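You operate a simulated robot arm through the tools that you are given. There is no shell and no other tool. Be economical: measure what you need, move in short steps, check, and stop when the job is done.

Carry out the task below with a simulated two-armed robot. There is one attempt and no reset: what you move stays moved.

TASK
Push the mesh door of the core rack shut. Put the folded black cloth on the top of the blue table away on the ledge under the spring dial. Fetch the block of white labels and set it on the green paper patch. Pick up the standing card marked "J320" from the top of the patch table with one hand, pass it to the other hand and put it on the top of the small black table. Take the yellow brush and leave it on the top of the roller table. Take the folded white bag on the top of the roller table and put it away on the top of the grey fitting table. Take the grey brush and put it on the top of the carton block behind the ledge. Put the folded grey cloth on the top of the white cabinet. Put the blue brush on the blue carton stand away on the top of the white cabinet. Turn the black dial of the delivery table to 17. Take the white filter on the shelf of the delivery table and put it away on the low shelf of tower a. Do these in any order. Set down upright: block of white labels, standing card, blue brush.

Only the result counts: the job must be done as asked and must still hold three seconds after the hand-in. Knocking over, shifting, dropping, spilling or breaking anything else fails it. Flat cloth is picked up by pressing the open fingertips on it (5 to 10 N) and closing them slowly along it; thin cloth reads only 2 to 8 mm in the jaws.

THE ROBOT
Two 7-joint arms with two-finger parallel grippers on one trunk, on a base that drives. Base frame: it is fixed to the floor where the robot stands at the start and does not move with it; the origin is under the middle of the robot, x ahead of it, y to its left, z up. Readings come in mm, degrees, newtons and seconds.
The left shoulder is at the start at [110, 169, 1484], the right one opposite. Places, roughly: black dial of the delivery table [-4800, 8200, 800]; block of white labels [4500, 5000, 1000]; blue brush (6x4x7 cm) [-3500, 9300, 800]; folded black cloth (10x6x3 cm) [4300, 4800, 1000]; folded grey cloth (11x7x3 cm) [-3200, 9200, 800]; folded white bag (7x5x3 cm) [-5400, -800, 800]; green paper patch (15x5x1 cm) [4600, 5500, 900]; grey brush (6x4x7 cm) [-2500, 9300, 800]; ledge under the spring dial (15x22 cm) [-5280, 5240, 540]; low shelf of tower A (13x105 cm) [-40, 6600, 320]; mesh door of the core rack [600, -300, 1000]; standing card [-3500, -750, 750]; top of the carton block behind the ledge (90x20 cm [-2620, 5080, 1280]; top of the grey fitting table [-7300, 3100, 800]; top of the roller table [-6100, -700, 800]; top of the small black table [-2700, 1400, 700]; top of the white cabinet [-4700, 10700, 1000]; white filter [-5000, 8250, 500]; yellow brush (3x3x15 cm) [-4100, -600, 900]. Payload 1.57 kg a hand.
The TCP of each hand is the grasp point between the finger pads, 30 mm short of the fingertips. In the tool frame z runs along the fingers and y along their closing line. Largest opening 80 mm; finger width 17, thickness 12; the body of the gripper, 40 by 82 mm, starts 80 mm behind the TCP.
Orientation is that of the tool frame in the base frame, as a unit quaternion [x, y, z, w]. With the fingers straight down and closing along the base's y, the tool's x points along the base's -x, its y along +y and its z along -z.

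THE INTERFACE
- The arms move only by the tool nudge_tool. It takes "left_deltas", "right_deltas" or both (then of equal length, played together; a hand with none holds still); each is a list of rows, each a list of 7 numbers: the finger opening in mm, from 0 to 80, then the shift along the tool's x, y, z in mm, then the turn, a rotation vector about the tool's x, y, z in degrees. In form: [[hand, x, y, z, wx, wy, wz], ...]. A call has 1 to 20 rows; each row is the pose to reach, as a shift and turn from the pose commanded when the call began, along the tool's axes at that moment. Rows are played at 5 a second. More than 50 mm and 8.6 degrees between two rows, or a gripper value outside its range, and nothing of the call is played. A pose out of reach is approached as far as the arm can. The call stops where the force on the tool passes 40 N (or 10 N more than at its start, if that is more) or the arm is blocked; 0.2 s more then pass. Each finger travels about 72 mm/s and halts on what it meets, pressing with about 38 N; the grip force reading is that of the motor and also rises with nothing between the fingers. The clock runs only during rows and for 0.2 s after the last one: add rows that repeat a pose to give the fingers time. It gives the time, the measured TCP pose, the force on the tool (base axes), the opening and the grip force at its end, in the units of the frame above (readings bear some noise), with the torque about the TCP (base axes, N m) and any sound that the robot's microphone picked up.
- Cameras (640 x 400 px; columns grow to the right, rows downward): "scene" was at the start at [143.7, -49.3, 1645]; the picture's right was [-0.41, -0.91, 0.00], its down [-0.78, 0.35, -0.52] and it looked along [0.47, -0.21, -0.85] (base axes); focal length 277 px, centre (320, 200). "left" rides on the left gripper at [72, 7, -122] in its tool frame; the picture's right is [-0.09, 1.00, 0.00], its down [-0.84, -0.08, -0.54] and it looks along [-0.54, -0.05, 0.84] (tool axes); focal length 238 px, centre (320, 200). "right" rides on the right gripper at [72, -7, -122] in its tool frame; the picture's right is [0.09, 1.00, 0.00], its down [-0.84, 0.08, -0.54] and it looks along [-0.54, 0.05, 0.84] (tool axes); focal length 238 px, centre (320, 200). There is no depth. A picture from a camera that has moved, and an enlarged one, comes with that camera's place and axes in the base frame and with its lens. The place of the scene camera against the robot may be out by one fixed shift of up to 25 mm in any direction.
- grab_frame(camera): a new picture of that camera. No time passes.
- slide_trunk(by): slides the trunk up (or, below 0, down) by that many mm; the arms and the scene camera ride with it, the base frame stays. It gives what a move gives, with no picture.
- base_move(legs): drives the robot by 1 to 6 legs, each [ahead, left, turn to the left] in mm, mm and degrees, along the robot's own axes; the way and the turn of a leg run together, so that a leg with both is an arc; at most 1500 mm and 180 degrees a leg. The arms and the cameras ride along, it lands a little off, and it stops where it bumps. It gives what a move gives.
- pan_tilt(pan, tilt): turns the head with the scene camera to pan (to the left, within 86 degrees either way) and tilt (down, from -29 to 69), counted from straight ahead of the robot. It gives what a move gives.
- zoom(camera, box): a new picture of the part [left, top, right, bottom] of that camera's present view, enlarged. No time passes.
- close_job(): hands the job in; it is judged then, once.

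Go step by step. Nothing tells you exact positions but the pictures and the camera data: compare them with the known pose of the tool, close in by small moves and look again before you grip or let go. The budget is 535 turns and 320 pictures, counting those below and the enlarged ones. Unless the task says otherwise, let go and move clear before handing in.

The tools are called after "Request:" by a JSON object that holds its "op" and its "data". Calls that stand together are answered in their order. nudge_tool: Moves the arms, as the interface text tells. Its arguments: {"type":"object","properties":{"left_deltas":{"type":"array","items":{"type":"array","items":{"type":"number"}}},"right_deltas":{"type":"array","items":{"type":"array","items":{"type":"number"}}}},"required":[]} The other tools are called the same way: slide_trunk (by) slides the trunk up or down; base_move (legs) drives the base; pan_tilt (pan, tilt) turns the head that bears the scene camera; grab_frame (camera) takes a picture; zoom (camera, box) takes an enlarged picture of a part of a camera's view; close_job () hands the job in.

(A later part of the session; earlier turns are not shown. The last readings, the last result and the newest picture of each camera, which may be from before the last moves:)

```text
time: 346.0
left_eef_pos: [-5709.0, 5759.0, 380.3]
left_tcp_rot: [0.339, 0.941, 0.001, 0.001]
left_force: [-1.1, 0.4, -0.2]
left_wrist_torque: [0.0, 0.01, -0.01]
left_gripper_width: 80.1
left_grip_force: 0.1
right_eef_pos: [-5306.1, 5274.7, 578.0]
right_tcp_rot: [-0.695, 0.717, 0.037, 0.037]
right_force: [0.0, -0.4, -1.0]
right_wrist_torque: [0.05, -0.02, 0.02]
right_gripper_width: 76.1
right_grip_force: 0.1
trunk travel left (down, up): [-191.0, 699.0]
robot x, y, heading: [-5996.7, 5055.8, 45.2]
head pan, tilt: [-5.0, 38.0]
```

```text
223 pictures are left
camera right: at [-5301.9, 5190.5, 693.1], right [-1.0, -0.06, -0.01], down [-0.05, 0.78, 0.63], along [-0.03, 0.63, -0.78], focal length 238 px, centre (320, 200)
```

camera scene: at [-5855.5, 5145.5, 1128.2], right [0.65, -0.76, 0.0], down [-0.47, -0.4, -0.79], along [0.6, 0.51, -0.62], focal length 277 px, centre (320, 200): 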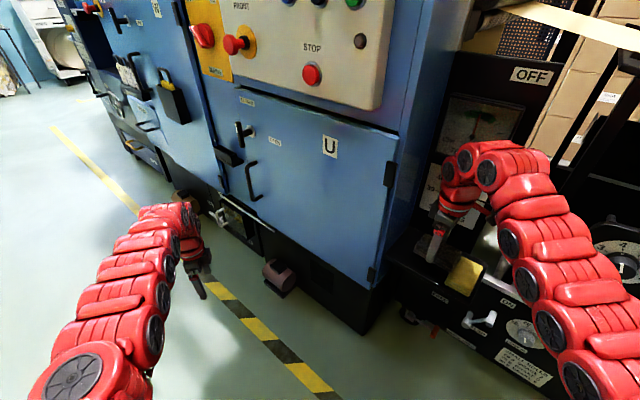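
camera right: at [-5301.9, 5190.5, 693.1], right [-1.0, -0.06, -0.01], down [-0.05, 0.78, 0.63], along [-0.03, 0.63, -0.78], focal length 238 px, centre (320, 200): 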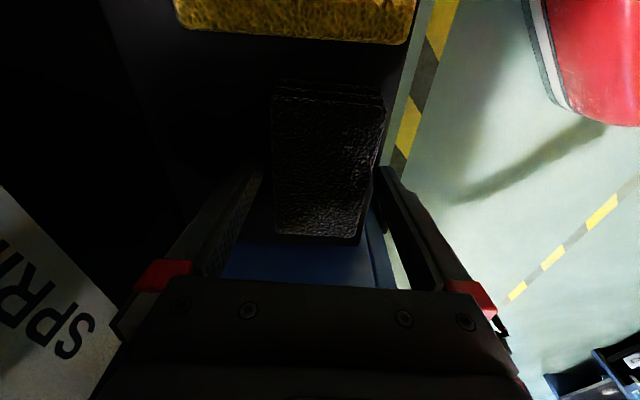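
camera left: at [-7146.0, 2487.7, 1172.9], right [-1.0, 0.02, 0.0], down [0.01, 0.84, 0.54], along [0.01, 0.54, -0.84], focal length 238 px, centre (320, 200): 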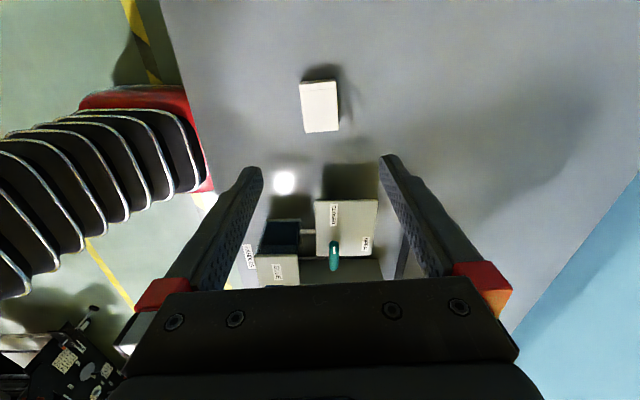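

The cloth rests on the ledge, clear of the yellow one. I raise straight up.

Request:
{"op": "slide_trunk", "data": {"by": 60}}

Request:
{"op": "slide_trunk", "data": {"by": 400}}

Request:
{"op": "slide_trunk", "data": {"by": 200}}

Request:
{"op": "grab_frame", "data": {"camera": "right"}}

```text
time: 347.0
left_eef_pos: [-5707.9, 5760.3, 439.9]
left_tcp_rot: [0.339, 0.941, -0.001, 0.001]
left_force: [0.0, -1.1, -0.5]
left_wrist_torque: [-0.01, 0.0, 0.01]
left_gripper_width: 79.9
left_grip_force: 0.1
right_eef_pos: [-5306.1, 5275.8, 637.7]
right_tcp_rot: [-0.695, 0.717, 0.038, 0.036]
right_force: [0.4, 0.2, 0.5]
right_wrist_torque: [0.0, -0.02, 0.0]
right_gripper_width: 76.2
right_grip_force: 0.1
trunk travel left (down, up): [-251.0, 639.0]
robot x, y, heading: [-5994.6, 5054.5, 45.5]
head pan, tilt: [-5.0, 38.0]
```

```text
time: 350.8
left_eef_pos: [-5708.3, 5760.4, 839.1]
left_tcp_rot: [0.339, 0.941, 0.001, 0.001]
left_force: [-0.4, -0.4, 0.1]
left_wrist_torque: [0.01, 0.03, 0.01]
left_gripper_width: 79.9
left_grip_force: 0.1
right_eef_pos: [-5305.4, 5274.5, 1037.6]
right_tcp_rot: [-0.695, 0.717, 0.038, 0.037]
right_force: [0.5, 0.5, 0.3]
right_wrist_torque: [-0.03, -0.02, 0.0]
right_gripper_width: 75.9
right_grip_force: 0.1
trunk travel left (down, up): [-651.0, 239.0]
robot x, y, heading: [-5993.6, 5059.9, 45.4]
head pan, tilt: [-5.0, 38.0]
```

```text
time: 352.3
left_eef_pos: [-5714.6, 5759.3, 987.1]
left_tcp_rot: [0.34, 0.941, 0.002, 0.002]
left_force: [-0.4, 0.6, -0.7]
left_wrist_torque: [-0.03, 0.01, 0.01]
left_gripper_width: 79.8
left_grip_force: 0.0
right_eef_pos: [-5314.8, 5273.5, 1183.8]
right_tcp_rot: [-0.698, 0.715, 0.039, 0.033]
right_force: [-22.0, -7.9, -1.6]
right_wrist_torque: [1.41, -3.36, -0.23]
right_gripper_width: 76.3
right_grip_force: 0.0
trunk travel left (down, up): [-794.0, 96.0]
robot x, y, heading: [-5994.6, 5052.1, 45.5]
head pan, tilt: [-5.0, 38.0]
stopped: the force on the tool passed its limit at 83 N (the readings are from after the stop); the commanded pose is now the measured one
```

```text
222 pictures are left
camera right: at [-5310.1, 5190.2, 1299.6], right [-1.0, -0.07, 0.0], down [-0.05, 0.78, 0.62], along [-0.04, 0.62, -0.78], focal length 238 px, centre (320, 200)
```

right: 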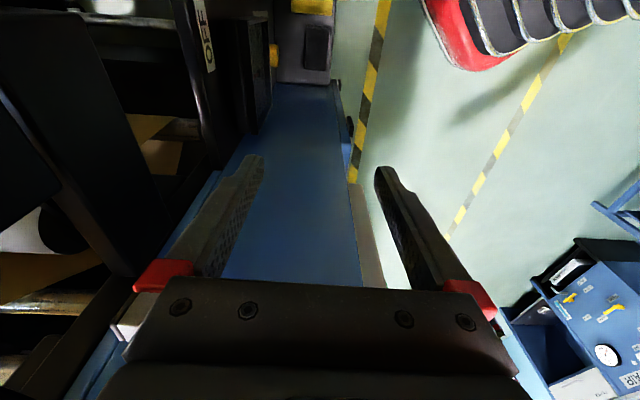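

Something touched the hand near the top, so I look before moving on.

Request:
{"op": "grab_frame", "data": {"camera": "scene"}}

Request:
{"op": "zoom", "data": {"camera": "scene", "box": [400, 60, 560, 220]}}

```text
221 pictures are left
camera scene: at [-5878.2, 5144.0, 1671.3], right [0.65, -0.76, 0.0], down [-0.47, -0.4, -0.79], along [0.6, 0.51, -0.61], focal length 277 px, centre (320, 200)
```

scene: 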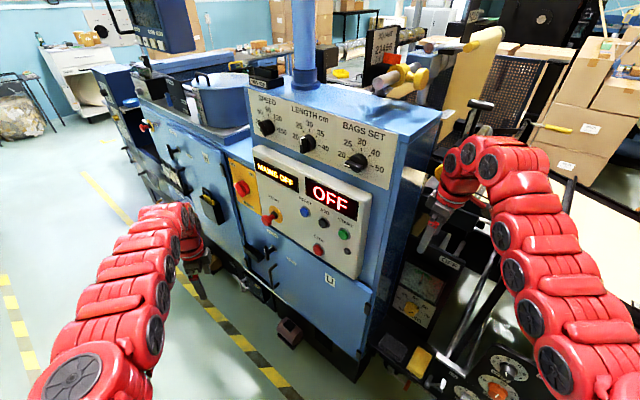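

```text
2.50 times, centred on (480, 140) of scene
camera zoom: at [-5878.2, 5144.0, 1671.3], right [0.65, -0.76, 0.0], down [-0.47, -0.4, -0.79], along [0.6, 0.51, -0.61], focal length 692 px, centre (-80, 350)
```

zoom: 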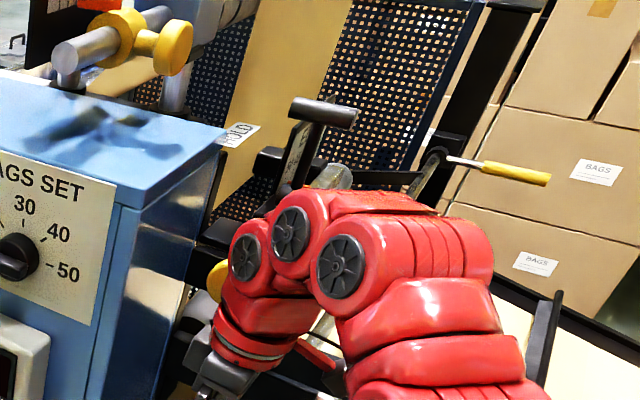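

The wrist came up against a lever on the machine. I lower slightly to release, then back out south-west and compare the lever with the earlier view.

Request:
{"op": "slide_trunk", "data": {"by": -25}}

Request:
{"op": "base_move", "data": {"legs": [[-250, -60, 0]]}}

Request:
{"op": "grab_frame", "data": {"camera": "scene"}}

```text
time: 353.0
left_eef_pos: [-5713.5, 5756.2, 961.7]
left_tcp_rot: [0.34, 0.941, 0.004, 0.002]
left_force: [0.0, 0.4, 0.2]
left_wrist_torque: [-0.01, -0.02, -0.01]
left_gripper_width: 79.9
left_grip_force: 0.1
right_eef_pos: [-5314.9, 5268.9, 1158.8]
right_tcp_rot: [-0.696, 0.716, 0.039, 0.035]
right_force: [-0.2, -0.1, 0.5]
right_wrist_torque: [0.02, 0.03, -0.02]
right_gripper_width: 76.1
right_grip_force: 0.1
trunk travel left (down, up): [-769.0, 121.0]
robot x, y, heading: [-5994.6, 5052.5, 45.2]
head pan, tilt: [-5.0, 38.0]
```

```text
time: 354.9
left_eef_pos: [-5848.2, 5539.4, 957.0]
left_tcp_rot: [0.338, 0.941, 0.001, 0.001]
left_force: [0.3, 0.7, -0.4]
left_wrist_torque: [0.03, 0.01, 0.0]
left_gripper_width: 80.1
left_grip_force: 0.1
right_eef_pos: [-5446.3, 5056.1, 1154.6]
right_tcp_rot: [-0.699, 0.713, 0.041, 0.031]
right_force: [-0.3, -0.8, 1.0]
right_wrist_torque: [0.01, 0.0, -0.01]
right_gripper_width: 76.0
right_grip_force: 0.0
trunk travel left (down, up): [-769.0, 121.0]
robot x, y, heading: [-6129.3, 4829.7, 45.4]
head pan, tilt: [-5.0, 38.0]
```

```text
219 pictures are left
camera scene: at [-6006.5, 4925.5, 1644.1], right [0.65, -0.76, 0.0], down [-0.47, -0.4, -0.79], along [0.6, 0.51, -0.62], focal length 277 px, centre (320, 200)
```

scene: 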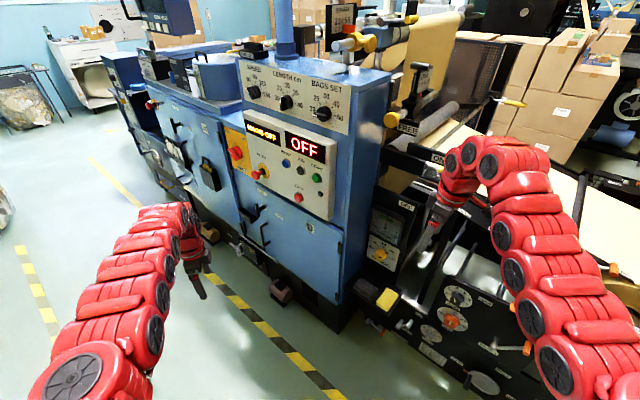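

Request:
{"op": "zoom", "data": {"camera": "scene", "box": [360, 50, 480, 200]}}

```text
2.67 times, centred on (420, 125) of scene
camera zoom: at [-6006.5, 4925.5, 1644.1], right [0.65, -0.76, 0.0], down [-0.47, -0.4, -0.79], along [0.6, 0.51, -0.62], focal length 738 px, centre (53, 400)
```

zoom: 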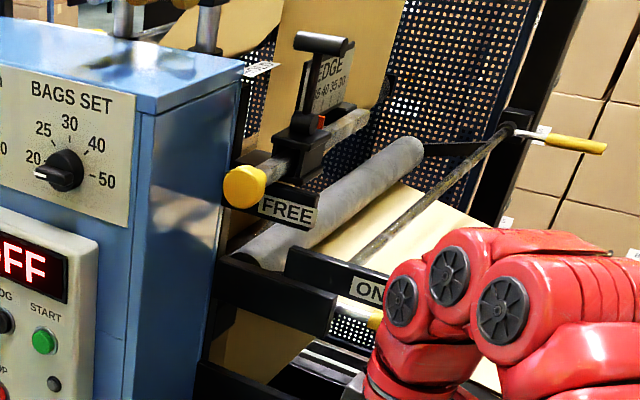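

The knob and lever look unchanged. I drive up the aisle toward the delivery table in the north.

Request:
{"op": "base_move", "data": {"legs": [[0, 0, 44.6], [1300, -120, 0], [1100, 0, 0]]}}

Request:
{"op": "pan_tilt", "data": {"pan": -35, "tilt": 25}}

Request:
{"op": "grab_frame", "data": {"camera": "scene"}}

```text
time: 368.7
left_eef_pos: [-6316.9, 7926.3, 958.5]
left_tcp_rot: [-0.05, 0.999, 0.001, 0.0]
left_force: [1.3, -0.6, -0.1]
left_wrist_torque: [0.0, -0.01, 0.03]
left_gripper_width: 80.0
left_grip_force: 0.0
right_eef_pos: [-5689.9, 7871.5, 1155.5]
right_tcp_rot: [0.919, -0.391, -0.049, -0.015]
right_force: [-0.8, 1.7, -0.7]
right_wrist_torque: [-0.02, -0.01, -0.01]
right_gripper_width: 76.3
right_grip_force: 0.1
trunk travel left (down, up): [-769.0, 121.0]
robot x, y, heading: [-6017.0, 7226.6, 90.8]
head pan, tilt: [-5.0, 38.0]
```

```text
time: 369.6
left_eef_pos: [-6317.9, 7925.8, 957.1]
left_tcp_rot: [-0.049, 0.999, 0.0, -0.001]
left_force: [0.0, 0.3, -0.8]
left_wrist_torque: [-0.01, 0.02, -0.02]
left_gripper_width: 80.0
left_grip_force: 0.1
right_eef_pos: [-5691.5, 7871.3, 1153.4]
right_tcp_rot: [0.919, -0.391, -0.049, -0.016]
right_force: [-0.1, 0.1, 0.2]
right_wrist_torque: [0.0, -0.01, -0.01]
right_gripper_width: 76.1
right_grip_force: 0.1
trunk travel left (down, up): [-769.0, 121.0]
robot x, y, heading: [-6015.3, 7229.9, 90.8]
head pan, tilt: [-35.0, 25.0]
```

```text
217 pictures are left
camera scene: at [-5963.2, 7364.0, 1664.5], right [0.83, -0.56, 0.0], down [-0.24, -0.35, -0.91], along [0.51, 0.75, -0.42], focal length 277 px, centre (320, 200)
```

scene: 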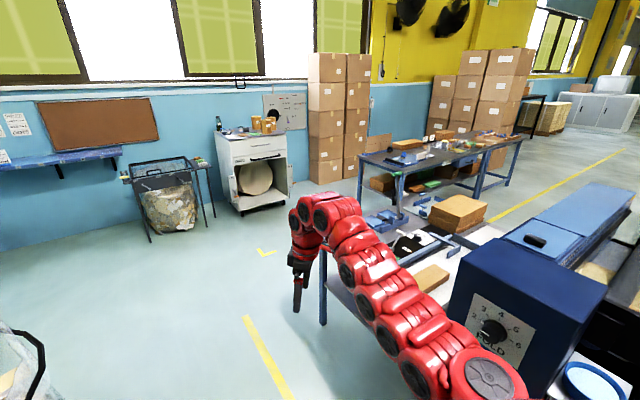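

The delivery table is at about x −5145..−4400, y 7900–8543, with the black dial on top. I drive up beside it and face east.

Request:
{"op": "base_move", "data": {"legs": [[1000, 0, 0], [0, 0, -90.8]]}}

Request:
{"op": "pan_tilt", "data": {"pan": 0, "tilt": 30}}

Request:
{"op": "grab_frame", "data": {"camera": "scene"}}

```text
time: 376.6
left_eef_pos: [-5884.2, 8974.8, 957.5]
left_tcp_rot: [0.243, 0.97, 0.001, -0.001]
left_force: [-0.1, -1.0, 0.9]
left_wrist_torque: [0.02, 0.03, -0.03]
left_gripper_width: 79.7
left_grip_force: 0.1
right_eef_pos: [-5394.5, 8579.6, 1153.4]
right_tcp_rot: [0.766, -0.64, -0.043, -0.027]
right_force: [0.2, 0.0, 0.0]
right_wrist_torque: [0.0, 0.0, 0.04]
right_gripper_width: 76.0
right_grip_force: 0.0
trunk travel left (down, up): [-769.0, 121.0]
robot x, y, heading: [-6021.1, 8227.8, 57.0]
head pan, tilt: [-35.0, 25.0]
stopped in leg 2: the robot was blocked; the commanded pose is now the measured one
```

```text
time: 377.6
left_eef_pos: [-5885.5, 8974.5, 957.6]
left_tcp_rot: [0.242, 0.97, 0.0, 0.0]
left_force: [0.4, -0.3, -0.9]
left_wrist_torque: [-0.01, 0.03, 0.02]
left_gripper_width: 80.0
left_grip_force: 0.0
right_eef_pos: [-5395.5, 8579.7, 1155.1]
right_tcp_rot: [0.766, -0.641, -0.042, -0.029]
right_force: [1.3, 0.3, 0.5]
right_wrist_torque: [-0.02, 0.01, 0.0]
right_gripper_width: 75.9
right_grip_force: 0.1
trunk travel left (down, up): [-769.0, 121.0]
robot x, y, heading: [-6019.8, 8226.2, 56.9]
head pan, tilt: [0.0, 30.0]
```

```text
216 pictures are left
camera scene: at [-5927.3, 8347.8, 1656.5], right [0.84, -0.55, 0.0], down [-0.27, -0.42, -0.87], along [0.47, 0.72, -0.5], focal length 277 px, centre (320, 200)
```

scene: 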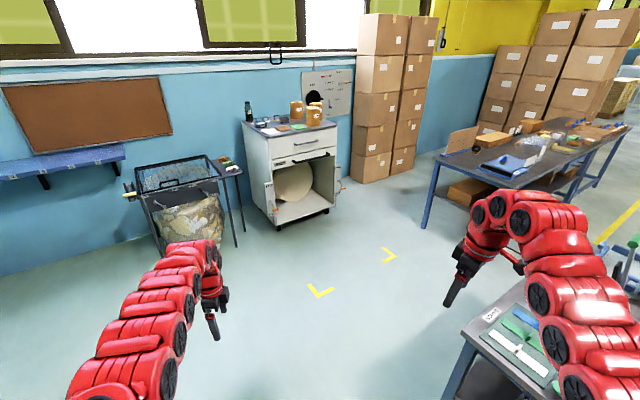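

The turn was blocked, so I look to the right for what the robot is touching.

Request:
{"op": "pan_tilt", "data": {"pan": -75, "tilt": 45}}

Request:
{"op": "grab_frame", "data": {"camera": "scene"}}

Request:
{"op": "pan_tilt", "data": {"pan": 80, "tilt": 45}}

Request:
{"op": "grab_frame", "data": {"camera": "scene"}}

```text
time: 379.1
left_eef_pos: [-5884.9, 8973.4, 957.9]
left_tcp_rot: [0.242, 0.97, 0.0, 0.0]
left_force: [0.6, 0.5, -0.1]
left_wrist_torque: [0.01, -0.01, 0.02]
left_gripper_width: 79.9
left_grip_force: 0.0
right_eef_pos: [-5395.0, 8579.5, 1154.0]
right_tcp_rot: [0.766, -0.641, -0.044, -0.028]
right_force: [0.7, -0.2, 0.9]
right_wrist_torque: [0.02, 0.01, 0.01]
right_gripper_width: 75.8
right_grip_force: 0.0
trunk travel left (down, up): [-769.0, 121.0]
robot x, y, heading: [-6025.4, 8225.7, 57.0]
head pan, tilt: [-75.0, 45.0]
```

```text
215 pictures are left
camera scene: at [-5899.3, 8246.3, 1634.0], right [-0.31, -0.95, 0.0], down [-0.67, 0.22, -0.71], along [0.67, -0.22, -0.71], focal length 277 px, centre (320, 200)
```

scene: 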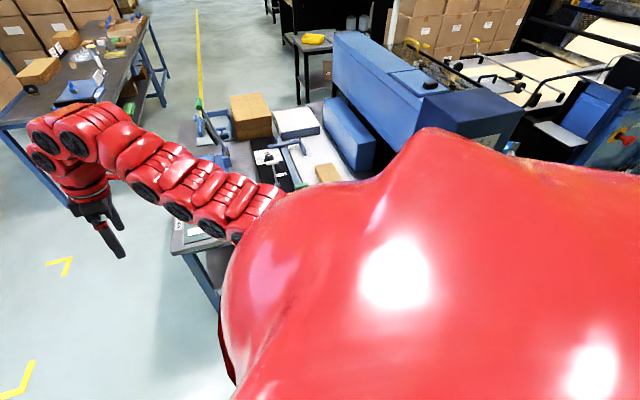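

```text
time: 381.5
left_eef_pos: [-5885.2, 8973.3, 957.9]
left_tcp_rot: [0.242, 0.97, 0.001, 0.0]
left_force: [-0.6, 0.7, -0.5]
left_wrist_torque: [0.02, 0.03, 0.0]
left_gripper_width: 79.6
left_grip_force: 0.1
right_eef_pos: [-5395.3, 8578.5, 1154.8]
right_tcp_rot: [0.766, -0.64, -0.042, -0.027]
right_force: [-0.2, 0.5, -0.1]
right_wrist_torque: [0.0, 0.01, -0.01]
right_gripper_width: 76.0
right_grip_force: 0.2
trunk travel left (down, up): [-769.0, 121.0]
robot x, y, heading: [-6024.3, 8223.9, 56.8]
head pan, tilt: [80.0, 45.0]
```

```text
214 pictures are left
camera scene: at [-6035.9, 8327.1, 1634.0], right [0.68, 0.73, 0.0], down [0.52, -0.48, -0.71], along [-0.52, 0.48, -0.71], focal length 277 px, centre (320, 200)
```

scene: 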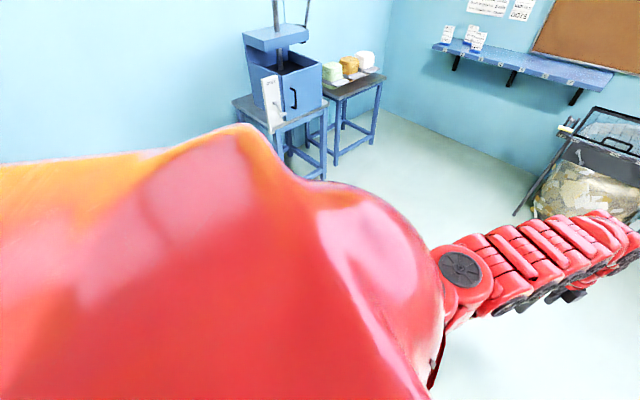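

A wire waste bin stands close behind on the left (about (-6550,8150)), probably what I met. I move east away from it, then finish the turn.

Request:
{"op": "base_move", "data": {"legs": [[125, -200, 0]]}}

Request:
{"op": "pan_tilt", "data": {"pan": 86, "tilt": 35}}

Request:
{"op": "grab_frame", "data": {"camera": "scene"}}

```text
time: 383.3
left_eef_pos: [-5655.3, 8970.3, 958.5]
left_tcp_rot: [0.241, 0.971, 0.0, 0.0]
left_force: [-0.5, -0.3, -0.4]
left_wrist_torque: [0.02, -0.01, -0.01]
left_gripper_width: 80.3
left_grip_force: 0.1
right_eef_pos: [-5163.8, 8577.1, 1155.9]
right_tcp_rot: [0.767, -0.639, -0.043, -0.028]
right_force: [0.1, 0.5, -0.2]
right_wrist_torque: [0.0, -0.01, 0.0]
right_gripper_width: 76.0
right_grip_force: 0.1
trunk travel left (down, up): [-769.0, 121.0]
robot x, y, heading: [-5785.4, 8224.8, 57.1]
head pan, tilt: [80.0, 45.0]
```

```text
time: 384.0
left_eef_pos: [-5653.6, 8969.8, 957.8]
left_tcp_rot: [0.241, 0.97, 0.001, -0.001]
left_force: [-0.4, -0.5, 0.2]
left_wrist_torque: [-0.03, -0.05, 0.0]
left_gripper_width: 80.3
left_grip_force: 0.1
right_eef_pos: [-5162.7, 8577.1, 1154.6]
right_tcp_rot: [0.768, -0.639, -0.043, -0.027]
right_force: [0.1, 1.0, 0.4]
right_wrist_torque: [0.01, 0.01, 0.0]
right_gripper_width: 76.2
right_grip_force: 0.0
trunk travel left (down, up): [-769.0, 121.0]
robot x, y, heading: [-5787.7, 8223.5, 57.0]
head pan, tilt: [85.9, 35.0]
```

```text
213 pictures are left
camera scene: at [-5813.0, 8320.7, 1648.8], right [0.6, 0.8, 0.0], down [0.46, -0.35, -0.82], along [-0.65, 0.49, -0.57], focal length 277 px, centre (320, 200)
```

scene: 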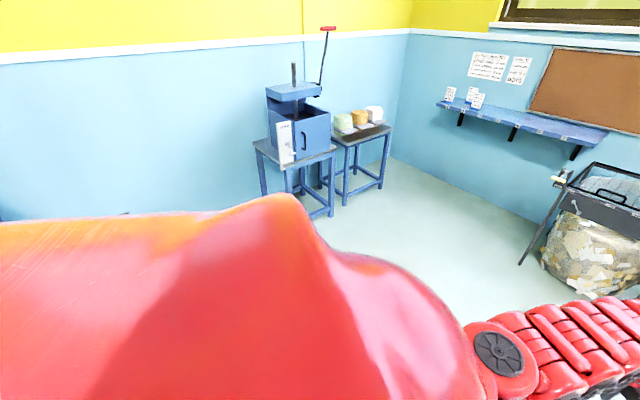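

I straighten the right hand and bring it inward before finishing the turn.

Request:
{"op": "nudge_tool", "data": {"right_deltas": [[76, -17, 18, 0, 0.5, 0.9, 7.2], [76, -34, 36, 0, 1, 1.7, 14.5], [76, -51, 54, 0, 1.5, 2.6, 21.7], [76, -68, 72, 0, 2, 3.5, 29], [76, -85, 90, 0, 2.5, 4.3, 36.2], [76, -103, 109, 0, 3, 5.2, 43.5], [76, -103, 109, 0, 3, 5.2, 43.5]]}}

Request:
{"op": "base_move", "data": {"legs": [[0, 0, -57]]}}

Request:
{"op": "pan_tilt", "data": {"pan": 0, "tilt": 35}}

Request:
{"op": "grab_frame", "data": {"camera": "scene"}}

```text
time: 385.6
left_eef_pos: [-5654.6, 8970.9, 957.0]
left_tcp_rot: [0.242, 0.97, 0.001, 0.0]
left_force: [-0.8, 0.1, 0.2]
left_wrist_torque: [-0.01, 0.01, 0.0]
left_gripper_width: 80.1
left_grip_force: 0.1
right_eef_pos: [-5289.2, 8656.3, 1167.3]
right_tcp_rot: [-0.476, 0.88, 0.0, 0.001]
right_force: [0.7, -0.5, 0.2]
right_wrist_torque: [0.0, 0.01, 0.0]
right_gripper_width: 75.7
right_grip_force: 0.1
trunk travel left (down, up): [-769.0, 121.0]
robot x, y, heading: [-5786.8, 8223.8, 56.9]
head pan, tilt: [85.9, 35.0]
```

```text
time: 388.5
left_eef_pos: [-5093.4, 8532.6, 959.5]
left_tcp_rot: [0.666, 0.746, 0.001, 0.0]
left_force: [0.3, 0.2, 0.1]
left_wrist_torque: [0.02, 0.0, 0.0]
left_gripper_width: 79.9
left_grip_force: 0.0
right_eef_pos: [-5148.0, 8055.1, 1167.3]
right_tcp_rot: [-0.011, 1.0, 0.0, 0.001]
right_force: [-0.3, 0.0, -0.3]
right_wrist_torque: [0.0, -0.02, 0.01]
right_gripper_width: 75.9
right_grip_force: 0.0
trunk travel left (down, up): [-769.0, 121.0]
robot x, y, heading: [-5789.9, 8219.0, 1.3]
head pan, tilt: [85.9, 35.0]
```

```text
time: 390.1
left_eef_pos: [-5094.5, 8533.9, 957.3]
left_tcp_rot: [0.667, 0.745, 0.001, 0.0]
left_force: [0.6, 0.1, -0.6]
left_wrist_torque: [0.01, 0.0, 0.0]
left_gripper_width: 80.1
left_grip_force: 0.1
right_eef_pos: [-5147.4, 8055.4, 1166.8]
right_tcp_rot: [-0.01, 1.0, -0.002, 0.002]
right_force: [-0.5, 0.2, 0.3]
right_wrist_torque: [0.0, 0.01, 0.0]
right_gripper_width: 76.0
right_grip_force: 0.0
trunk travel left (down, up): [-769.0, 121.0]
robot x, y, heading: [-5788.4, 8221.5, 1.6]
head pan, tilt: [0.0, 35.0]
```

```text
212 pictures are left
camera scene: at [-5618.9, 8204.3, 1648.8], right [0.02, -1.0, 0.0], down [-0.57, -0.01, -0.82], along [0.82, 0.02, -0.57], focal length 277 px, centre (320, 200)
```

scene: 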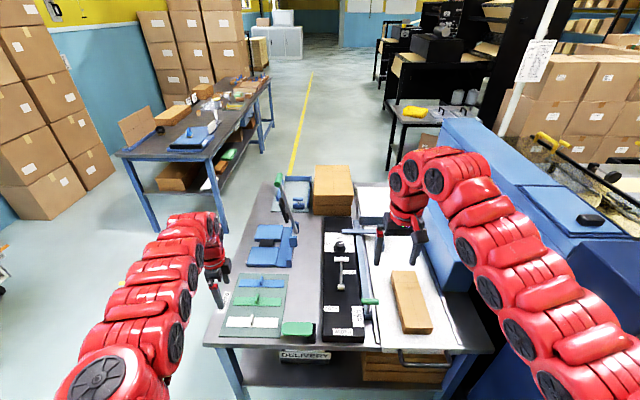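

Request:
{"op": "zoom", "data": {"camera": "scene", "box": [300, 215, 400, 350]}}

Request:
{"op": "zoom", "data": {"camera": "scene", "box": [200, 310, 480, 400]}}

```text
2.96 times, centred on (350, 282) of scene
camera zoom: at [-5618.9, 8204.3, 1648.8], right [0.02, -1.0, 0.0], down [-0.57, -0.01, -0.82], along [0.82, 0.02, -0.57], focal length 820 px, centre (231, -44)
```

zoom: 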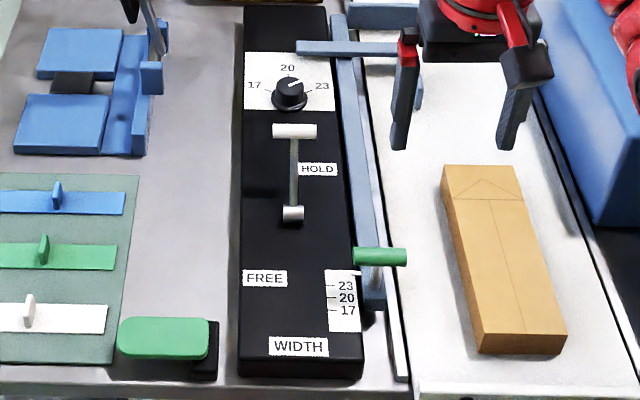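

```text
2.29 times, centred on (340, 355) of scene
camera zoom: at [-5618.9, 8204.3, 1648.8], right [0.02, -1.0, 0.0], down [-0.57, -0.01, -0.82], along [0.82, 0.02, -0.57], focal length 633 px, centre (274, -154)
```

zoom: 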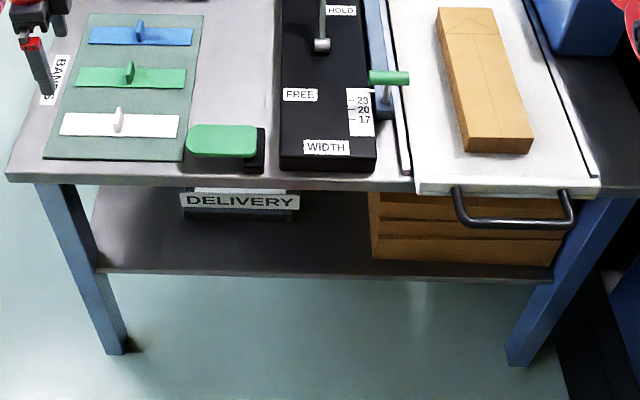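

The dial sits near (-4787,8142), with 17 on the left, 20 at the top and 23 on the right. I raise the left hand out of the way, drive in, and bring the right hand above the dial.

Request:
{"op": "nudge_tool", "data": {"left_deltas": [[80, 0, 0, -40, 0, 0, 0], [80, 0, 0, -80, 0, 0, 0], [80, 0, 0, -120, 0, 0, 0], [80, 0, 0, -160, 0, 0, 0], [80, 0, 0, -190, 0, 0, 0]]}}

Request:
{"op": "base_move", "data": {"legs": [[280, 78, -1.5]]}}

Request:
{"op": "grab_frame", "data": {"camera": "right"}}

```text
time: 391.3
left_eef_pos: [-5095.4, 8533.5, 1148.8]
left_tcp_rot: [0.667, 0.745, 0.002, 0.001]
left_force: [0.4, -0.7, -0.2]
left_wrist_torque: [0.01, 0.01, 0.01]
left_gripper_width: 80.1
left_grip_force: 0.0
right_eef_pos: [-5147.4, 8052.9, 1167.5]
right_tcp_rot: [-0.011, 1.0, -0.001, 0.001]
right_force: [-0.3, 0.6, -0.2]
right_wrist_torque: [0.03, 0.01, 0.02]
right_gripper_width: 76.1
right_grip_force: 0.0
trunk travel left (down, up): [-769.0, 121.0]
robot x, y, heading: [-5786.8, 8219.3, 1.1]
head pan, tilt: [0.0, 35.0]
```

```text
time: 393.2
left_eef_pos: [-4815.7, 8596.3, 1150.6]
left_tcp_rot: [0.675, 0.737, 0.001, 0.0]
left_force: [-0.3, 0.0, 0.4]
left_wrist_torque: [-0.01, 0.01, 0.02]
left_gripper_width: 80.0
left_grip_force: 0.0
right_eef_pos: [-4879.1, 8119.6, 1167.3]
right_tcp_rot: [0.002, 1.0, -0.002, 0.002]
right_force: [0.3, 0.2, 0.3]
right_wrist_torque: [-0.01, 0.0, 0.0]
right_gripper_width: 75.6
right_grip_force: 0.0
trunk travel left (down, up): [-769.0, 121.0]
robot x, y, heading: [-5518.6, 8305.2, -0.4]
head pan, tilt: [0.0, 35.0]
```

```text
209 pictures are left
camera right: at [-4951.7, 8114.3, 1290.9], right [-0.09, 1.0, 0.0], down [0.84, 0.07, 0.54], along [0.54, 0.05, -0.84], focal length 238 px, centre (320, 200)
```

right: 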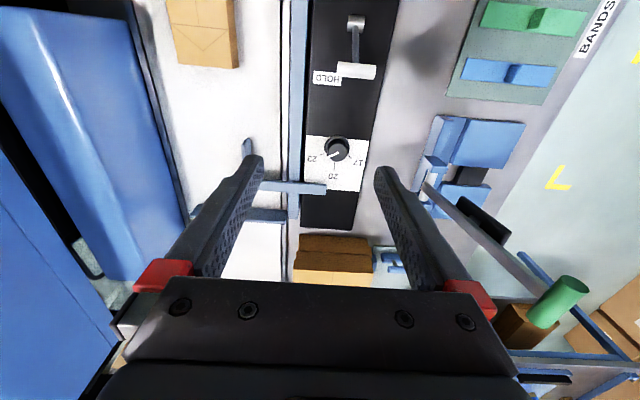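

Request:
{"op": "zoom", "data": {"camera": "right", "box": [295, 125, 375, 195]}}

```text
5.71 times, centred on (335, 160) of right
camera zoom: at [-4951.7, 8114.3, 1290.9], right [-0.09, 1.0, 0.0], down [0.84, 0.07, 0.54], along [0.54, 0.05, -0.84], focal length 1362 px, centre (234, 429)
```

zoom: 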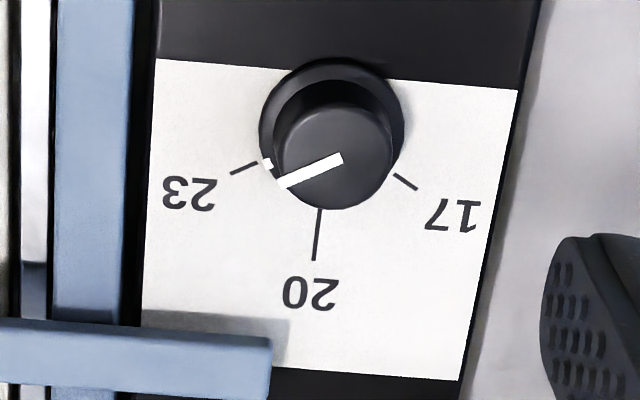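

The pointer is at 23, and 17 lies 120° counterclockwise seen from above. I place the right hand over the dial at about (-4780,8164), pre-turned by +40°, to have the travel for the turn.

Request:
{"op": "nudge_tool", "data": {"right_deltas": [[76, -16, 7, 0, 0, 0, 7], [70, -33, 15, 0, 0, 0, 14], [70, -50, 22, 0, 0, 0, 21], [70, -66, 30, 10, 0, 0, 28], [70, -83, 37, 20, 0, 0, 35], [70, -99, 44, 30, 0, 0, 40], [70, -99, 44, 30, 0, 0, 40]]}}

Request:
{"op": "slide_trunk", "data": {"by": -120}}

Request:
{"op": "grab_frame", "data": {"camera": "right"}}

```text
time: 394.9
left_eef_pos: [-4815.0, 8598.1, 1147.1]
left_tcp_rot: [0.676, 0.737, -0.001, 0.001]
left_force: [0.2, 0.1, 1.0]
left_wrist_torque: [0.01, -0.01, 0.01]
left_gripper_width: 80.3
left_grip_force: 0.0
right_eef_pos: [-4790.3, 8166.5, 1137.2]
right_tcp_rot: [0.344, 0.939, -0.001, 0.002]
right_force: [0.8, 0.3, -0.6]
right_wrist_torque: [-0.01, 0.01, 0.03]
right_gripper_width: 70.3
right_grip_force: 0.2
right hand out of reach, approached as far as the arm can: row 6, 7
trunk travel left (down, up): [-769.0, 121.0]
robot x, y, heading: [-5516.5, 8305.0, 0.0]
head pan, tilt: [0.0, 35.0]
```

```text
time: 396.4
left_eef_pos: [-4814.6, 8597.8, 1029.4]
left_tcp_rot: [0.676, 0.737, 0.0, 0.001]
left_force: [0.6, 0.6, -0.3]
left_wrist_torque: [-0.01, -0.01, 0.02]
left_gripper_width: 80.1
left_grip_force: 0.0
right_eef_pos: [-4791.7, 8164.8, 1017.9]
right_tcp_rot: [0.344, 0.939, -0.001, 0.002]
right_force: [0.6, 0.5, -0.7]
right_wrist_torque: [-0.02, 0.01, -0.01]
right_gripper_width: 70.3
right_grip_force: 0.1
trunk travel left (down, up): [-649.0, 241.0]
robot x, y, heading: [-5513.3, 8302.6, -0.1]
head pan, tilt: [0.0, 35.0]
```

```text
207 pictures are left
camera right: at [-4850.3, 8206.8, 1140.4], right [0.57, 0.82, 0.0], down [0.69, -0.48, 0.54], along [0.45, -0.31, -0.84], focal length 238 px, centre (320, 200)
```

right: 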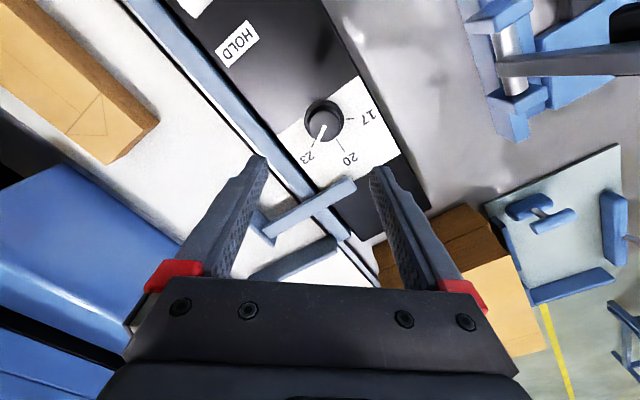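

Request:
{"op": "base_move", "data": {"legs": [[10, 0, 0]]}}

Request:
{"op": "slide_trunk", "data": {"by": -110}}

Request:
{"op": "grab_frame", "data": {"camera": "right"}}

```text
time: 397.1
left_eef_pos: [-4805.5, 8596.9, 1028.9]
left_tcp_rot: [0.676, 0.737, 0.001, 0.001]
left_force: [0.3, 0.1, 0.6]
left_wrist_torque: [-0.02, 0.01, -0.01]
left_gripper_width: 79.9
left_grip_force: 0.0
right_eef_pos: [-4781.7, 8164.7, 1018.7]
right_tcp_rot: [0.344, 0.939, 0.0, 0.002]
right_force: [0.2, -0.2, 0.1]
right_wrist_torque: [-0.02, -0.01, 0.02]
right_gripper_width: 69.8
right_grip_force: 0.0
trunk travel left (down, up): [-649.0, 241.0]
robot x, y, heading: [-5503.5, 8300.9, -0.1]
head pan, tilt: [0.0, 35.0]
```

```text
time: 398.5
left_eef_pos: [-4804.7, 8598.1, 918.9]
left_tcp_rot: [0.676, 0.737, 0.001, 0.001]
left_force: [-0.4, 1.2, 0.2]
left_wrist_torque: [0.04, -0.03, 0.0]
left_gripper_width: 80.0
left_grip_force: 0.1
right_eef_pos: [-4781.1, 8164.8, 908.4]
right_tcp_rot: [0.344, 0.939, 0.0, 0.002]
right_force: [1.3, -0.2, -0.1]
right_wrist_torque: [0.01, -0.01, -0.01]
right_gripper_width: 69.8
right_grip_force: 0.0
trunk travel left (down, up): [-539.0, 351.0]
robot x, y, heading: [-5505.3, 8302.8, -0.4]
head pan, tilt: [0.0, 35.0]
```

```text
206 pictures are left
camera right: at [-4840.2, 8206.9, 1030.4], right [0.57, 0.82, 0.0], down [0.69, -0.48, 0.54], along [0.45, -0.31, -0.84], focal length 238 px, centre (320, 200)
```

right: 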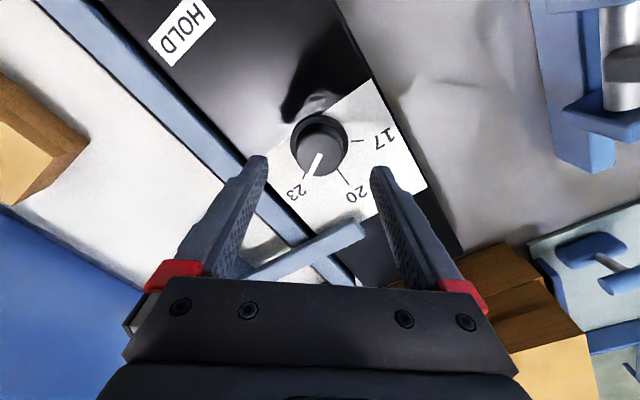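

Centred on the knob. I lower the last bit and close gently.

Request:
{"op": "nudge_tool", "data": {"right_deltas": [[65, 0, 0, 12, 0, 0, 0], [60, 0, 0, 24, 0, 0, 0], [60, 0, 0, 33, 0, 0, 0], [60, 0, 0, 38, 0, 0, 0], [60, 0, 0, 38, 0, 0, 0]]}}

Request:
{"op": "grab_frame", "data": {"camera": "right"}}

```text
time: 399.7
left_eef_pos: [-4803.7, 8599.1, 917.7]
left_tcp_rot: [0.676, 0.737, 0.001, 0.0]
left_force: [0.5, -0.3, -0.1]
left_wrist_torque: [0.0, 0.0, -0.03]
left_gripper_width: 80.0
left_grip_force: 0.0
right_eef_pos: [-4780.4, 8164.8, 868.6]
right_tcp_rot: [0.344, 0.939, -0.002, 0.001]
right_force: [0.1, -0.5, -0.4]
right_wrist_torque: [0.0, -0.02, -0.03]
right_gripper_width: 59.7
right_grip_force: 0.0
trunk travel left (down, up): [-539.0, 351.0]
robot x, y, heading: [-5507.5, 8299.9, -0.2]
head pan, tilt: [0.0, 35.0]
```

```text
205 pictures are left
camera right: at [-4839.9, 8207.3, 992.1], right [0.57, 0.82, 0.0], down [0.69, -0.48, 0.54], along [0.45, -0.31, -0.84], focal length 238 px, centre (320, 200)
```

right: 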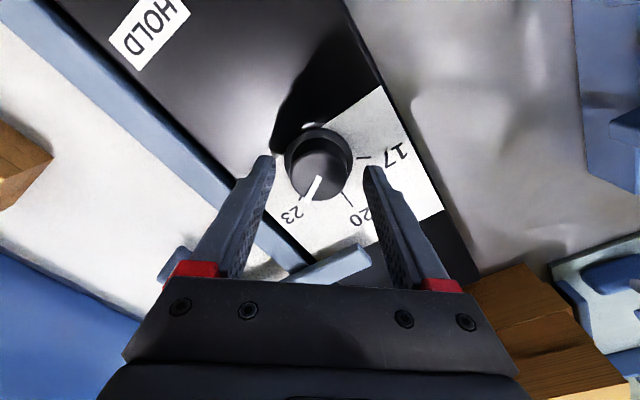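

Request:
{"op": "nudge_tool", "data": {"right_deltas": [[60, 0, 0, 3, 0, 0, 0], [55, 0, 0, 6, 0, 0, 0], [48, 0, 0, 6, 0, 0, 0], [42, 0, 0, 6, 0, 0, 0], [36, 0, 0, 6, 0, 0, 0], [30, 0, 0, 6, 0, 0, 0], [30, 0, 0, 6, 0, 0, 0]]}}

```text
time: 401.3
left_eef_pos: [-4803.7, 8596.4, 917.4]
left_tcp_rot: [0.676, 0.737, 0.002, 0.001]
left_force: [-0.7, -0.9, -0.3]
left_wrist_torque: [0.05, 0.02, -0.03]
left_gripper_width: 80.3
left_grip_force: 0.0
right_eef_pos: [-4782.1, 8164.2, 861.7]
right_tcp_rot: [0.344, 0.939, 0.0, 0.001]
right_force: [-5.3, -5.2, -1.8]
right_wrist_torque: [-0.27, 0.17, -0.01]
right_gripper_width: 40.5
right_grip_force: 44.9
trunk travel left (down, up): [-539.0, 351.0]
robot x, y, heading: [-5507.1, 8303.7, 0.1]
head pan, tilt: [0.0, 35.0]
```

Gripped at 40.5 mm. I try the first 24° of turn.

Request:
{"op": "nudge_tool", "data": {"right_deltas": [[30, 0, 0, 0, 0, 0, -6], [30, 0, 0, 0, 0, 0, -12], [30, 0, 0, 0, 0, 0, -18], [30, 0, 0, 0, 0, 0, -24], [30, 0, 0, 0, 0, 0, -24]]}}

Request:
{"op": "zoom", "data": {"camera": "right", "box": [230, 90, 430, 240]}}

```text
time: 402.5
left_eef_pos: [-4804.0, 8595.7, 919.7]
left_tcp_rot: [0.676, 0.737, 0.002, 0.001]
left_force: [-0.2, -0.7, -0.4]
left_wrist_torque: [0.0, 0.02, 0.0]
left_gripper_width: 80.1
left_grip_force: 0.2
right_eef_pos: [-4779.9, 8163.5, 863.6]
right_tcp_rot: [0.141, 0.99, -0.001, 0.0]
right_force: [-10.7, -10.0, -9.2]
right_wrist_torque: [-0.38, -0.09, -0.01]
right_gripper_width: 40.3
right_grip_force: 45.8
trunk travel left (down, up): [-539.0, 351.0]
robot x, y, heading: [-5503.2, 8301.2, -0.2]
head pan, tilt: [0.0, 35.0]
```

```text
2.67 times, centred on (330, 165) of right
camera zoom: at [-4852.3, 8177.9, 986.1], right [0.19, 0.98, 0.0], down [0.82, -0.16, 0.54], along [0.53, -0.1, -0.84], focal length 636 px, centre (293, 293)
```

zoom: 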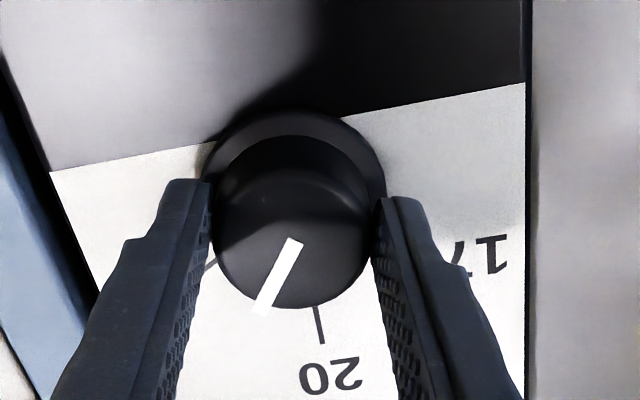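

The knob turns with the hand. I continue most of the remaining rotation.

Request:
{"op": "nudge_tool", "data": {"right_deltas": [[30, 2, -2, 0, 0, 0, -7], [30, 2, -2, 0, 0, 0, -14], [30, 2, -2, 0, 0, 0, -21], [30, 2, -2, 0, 0, 0, -28], [30, 2, -2, 0, 0, 0, -35], [30, 2, -2, 0, 0, 0, -42], [30, 2, -2, 0, 0, 0, -49], [30, 2, -2, 0, 0, 0, -56], [30, 2, -2, 0, 0, 0, -63], [30, 2, -2, 0, 0, 0, -70], [30, 2, -2, 0, 0, 0, -77], [30, 2, -2, 0, 0, 0, -84], [30, 2, -2, 0, 0, 0, -90], [30, 2, -2, 0, 0, 0, -90]]}}

Request:
{"op": "zoom", "data": {"camera": "right", "box": [230, 90, 430, 240]}}

```text
time: 405.5
left_eef_pos: [-4802.4, 8595.8, 918.1]
left_tcp_rot: [0.675, 0.737, 0.001, 0.0]
left_force: [-0.5, 0.7, -0.1]
left_wrist_torque: [0.01, -0.04, -0.01]
left_gripper_width: 80.1
left_grip_force: 0.1
right_eef_pos: [-4779.6, 8161.1, 864.2]
right_tcp_rot: [-0.6, 0.8, -0.002, 0.002]
right_force: [30.1, -19.4, 14.9]
right_wrist_torque: [0.25, -1.15, -0.07]
right_gripper_width: 40.2
right_grip_force: 45.2
trunk travel left (down, up): [-539.0, 351.0]
robot x, y, heading: [-5500.4, 8307.0, -0.3]
head pan, tilt: [0.0, 35.0]
```

```text
2.67 times, centred on (330, 165) of right
camera zoom: at [-4794.5, 8090.5, 986.2], right [-0.98, 0.19, -0.01], down [0.16, 0.83, 0.54], along [0.11, 0.53, -0.84], focal length 636 px, centre (293, 293)
```

zoom: 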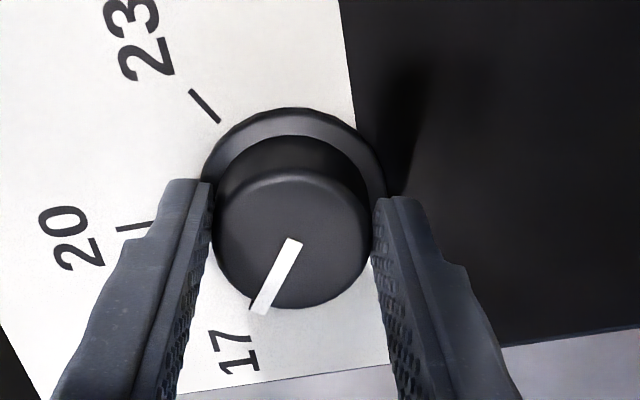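

By the rays the pointer is at about 54° and 17 lies at 60°, so I turn 6° more and relax the side load.

Request:
{"op": "nudge_tool", "data": {"right_deltas": [[30, 1, -2, 0, 0, 0, -3], [30, 2, -4, 0, 0, 0, -6], [30, 2, -5, 0, 0, 0, -6.5], [30, 2, -5, 0, 0, 0, -6.5]]}}

Request:
{"op": "zoom", "data": {"camera": "right", "box": [230, 90, 430, 240]}}

```text
time: 406.5
left_eef_pos: [-4804.6, 8597.3, 919.6]
left_tcp_rot: [0.675, 0.737, 0.002, 0.001]
left_force: [0.2, -0.1, 0.2]
left_wrist_torque: [0.0, -0.03, 0.01]
left_gripper_width: 80.0
left_grip_force: 0.0
right_eef_pos: [-4779.5, 8159.6, 863.7]
right_tcp_rot: [-0.644, 0.765, -0.001, 0.0]
right_force: [17.4, -7.4, 19.4]
right_wrist_torque: [-0.14, -0.4, -0.64]
right_gripper_width: 40.5
right_grip_force: 45.4
trunk travel left (down, up): [-539.0, 351.0]
robot x, y, heading: [-5505.6, 8305.0, -0.2]
head pan, tilt: [0.0, 35.0]
```

```text
2.67 times, centred on (330, 165) of right
camera zoom: at [-4785.4, 8089.1, 986.2], right [-1.0, 0.08, 0.0], down [0.06, 0.84, 0.54], along [0.04, 0.54, -0.84], focal length 636 px, centre (293, 293)
```

zoom: 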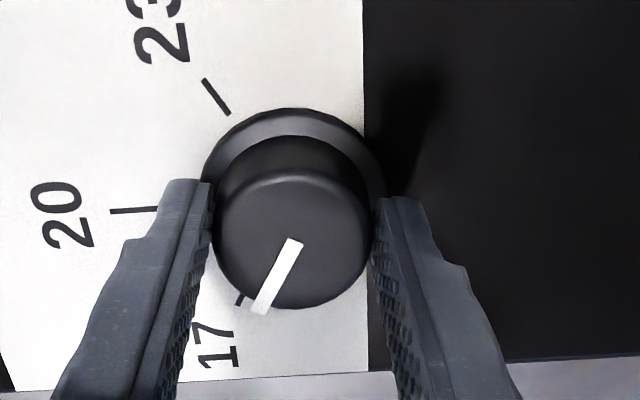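

The pointer reads 60° and the 17 tick sits at about 59.5°: it is on 17. I open and rise.

Request:
{"op": "nudge_tool", "data": {"right_deltas": [[45, 0, 0, 0, 0, 0, 0], [55, 0, 0, 0, 0, 0, 0], [62, 0, 0, 0, 0, 0, 0], [62, 0, 0, -15, 0, 0, 0], [62, 0, 0, -50, 0, 0, 0], [62, 0, 0, -90, 0, 0, 0]]}}

Request:
{"op": "zoom", "data": {"camera": "right", "box": [260, 70, 400, 175]}}

```text
time: 407.9
left_eef_pos: [-4805.2, 8597.6, 919.2]
left_tcp_rot: [0.676, 0.737, 0.001, 0.001]
left_force: [0.2, 0.8, 0.0]
left_wrist_torque: [-0.01, -0.01, 0.0]
left_gripper_width: 80.0
left_grip_force: 0.1
right_eef_pos: [-4785.3, 8160.2, 943.5]
right_tcp_rot: [-0.645, 0.764, -0.002, 0.0]
right_force: [-0.8, 0.7, 0.7]
right_wrist_torque: [-0.02, -0.04, 0.0]
right_gripper_width: 62.1
right_grip_force: 0.1
right hand out of reach, approached as far as the arm can: row 6
trunk travel left (down, up): [-539.0, 351.0]
robot x, y, heading: [-5506.0, 8303.6, -0.2]
head pan, tilt: [0.0, 35.0]
```

```text
3.81 times, centred on (330, 122) of right
camera zoom: at [-4791.7, 8088.5, 1066.2], right [-1.0, 0.08, 0.0], down [0.06, 0.84, 0.54], along [0.04, 0.54, -0.84], focal length 908 px, centre (282, 495)
```

zoom: 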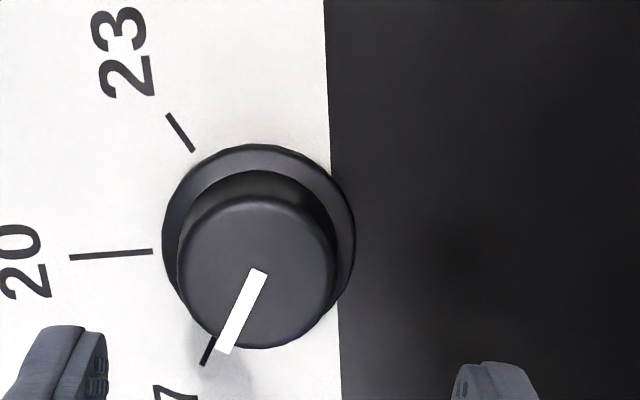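

The dial is on 17. Next is the white filter on the shelf under this table: I raise the hands, back off and lower the view.

Request:
{"op": "slide_trunk", "data": {"by": 200}}

Request:
{"op": "base_move", "data": {"legs": [[-330, 0, 0]]}}

Request:
{"op": "slide_trunk", "data": {"by": -400}}

Request:
{"op": "pan_tilt", "data": {"pan": 0, "tilt": 30}}

Request:
{"op": "grab_frame", "data": {"camera": "scene"}}

```text
time: 410.1
left_eef_pos: [-4802.5, 8597.2, 1119.0]
left_tcp_rot: [0.675, 0.737, 0.001, 0.0]
left_force: [0.2, 0.8, -0.9]
left_wrist_torque: [-0.01, -0.02, 0.02]
left_gripper_width: 80.2
left_grip_force: 0.1
right_eef_pos: [-4784.2, 8160.1, 1140.9]
right_tcp_rot: [-0.645, 0.764, -0.001, -0.001]
right_force: [0.3, -0.7, -0.3]
right_wrist_torque: [-0.01, 0.0, 0.02]
right_gripper_width: 62.0
right_grip_force: 0.1
trunk travel left (down, up): [-739.0, 151.0]
robot x, y, heading: [-5501.9, 8303.1, 0.1]
head pan, tilt: [0.0, 35.0]
```

```text
time: 412.3
left_eef_pos: [-5144.1, 8597.4, 1118.0]
left_tcp_rot: [0.675, 0.738, 0.001, 0.001]
left_force: [0.2, 0.4, -0.4]
left_wrist_torque: [0.03, -0.02, -0.01]
left_gripper_width: 79.9
left_grip_force: 0.0
right_eef_pos: [-5125.4, 8161.1, 1141.2]
right_tcp_rot: [-0.644, 0.765, -0.001, -0.001]
right_force: [0.3, 0.5, -0.8]
right_wrist_torque: [0.0, 0.02, -0.03]
right_gripper_width: 62.0
right_grip_force: 0.1
trunk travel left (down, up): [-739.0, 151.0]
robot x, y, heading: [-5847.8, 8304.0, -0.1]
head pan, tilt: [0.0, 35.0]
```

```text
time: 414.9
left_eef_pos: [-5145.0, 8599.6, 821.5]
left_tcp_rot: [0.676, 0.737, 0.002, 0.001]
left_force: [0.4, -0.4, 0.0]
left_wrist_torque: [0.04, 0.04, -0.02]
left_gripper_width: 80.0
left_grip_force: 0.0
right_eef_pos: [-5123.7, 8160.0, 850.0]
right_tcp_rot: [-0.645, 0.764, -0.004, 0.003]
right_force: [-1.7, 1.3, 7.9]
right_wrist_torque: [0.15, 0.34, -0.09]
right_gripper_width: 63.4
right_grip_force: 1.2
trunk travel left (down, up): [-443.0, 447.0]
robot x, y, heading: [-5844.3, 8302.9, -0.3]
head pan, tilt: [0.0, 35.0]
stopped: the force on the tool passed its limit at 64 N (the readings are from after the stop); the commanded pose is now the measured one
```

```text
time: 415.6
left_eef_pos: [-5145.3, 8598.0, 822.2]
left_tcp_rot: [0.676, 0.737, 0.001, 0.001]
left_force: [0.3, -0.3, 0.9]
left_wrist_torque: [0.03, 0.0, 0.0]
left_gripper_width: 80.0
left_grip_force: 0.0
right_eef_pos: [-5125.0, 8160.1, 850.5]
right_tcp_rot: [-0.645, 0.764, -0.003, 0.002]
right_force: [-1.7, 0.7, 6.6]
right_wrist_torque: [0.11, 0.3, -0.01]
right_gripper_width: 62.7
right_grip_force: 0.5
trunk travel left (down, up): [-443.0, 447.0]
robot x, y, heading: [-5844.5, 8306.0, -0.3]
head pan, tilt: [0.0, 30.0]
```

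```text
200 pictures are left
camera scene: at [-5674.1, 8282.1, 1330.0], right [0.0, -1.0, 0.0], down [-0.5, 0.0, -0.87], along [0.87, 0.0, -0.5], focal length 277 px, centre (320, 200)
```

scene: 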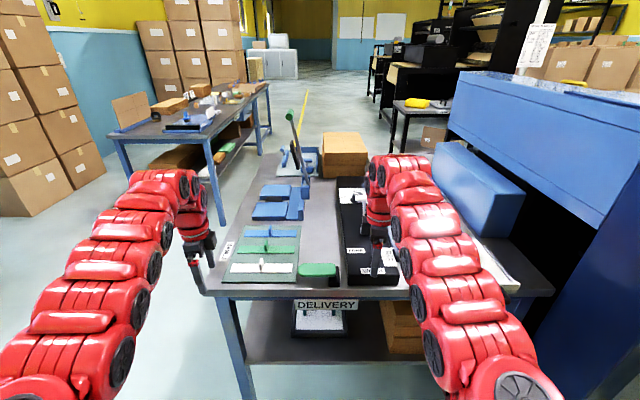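

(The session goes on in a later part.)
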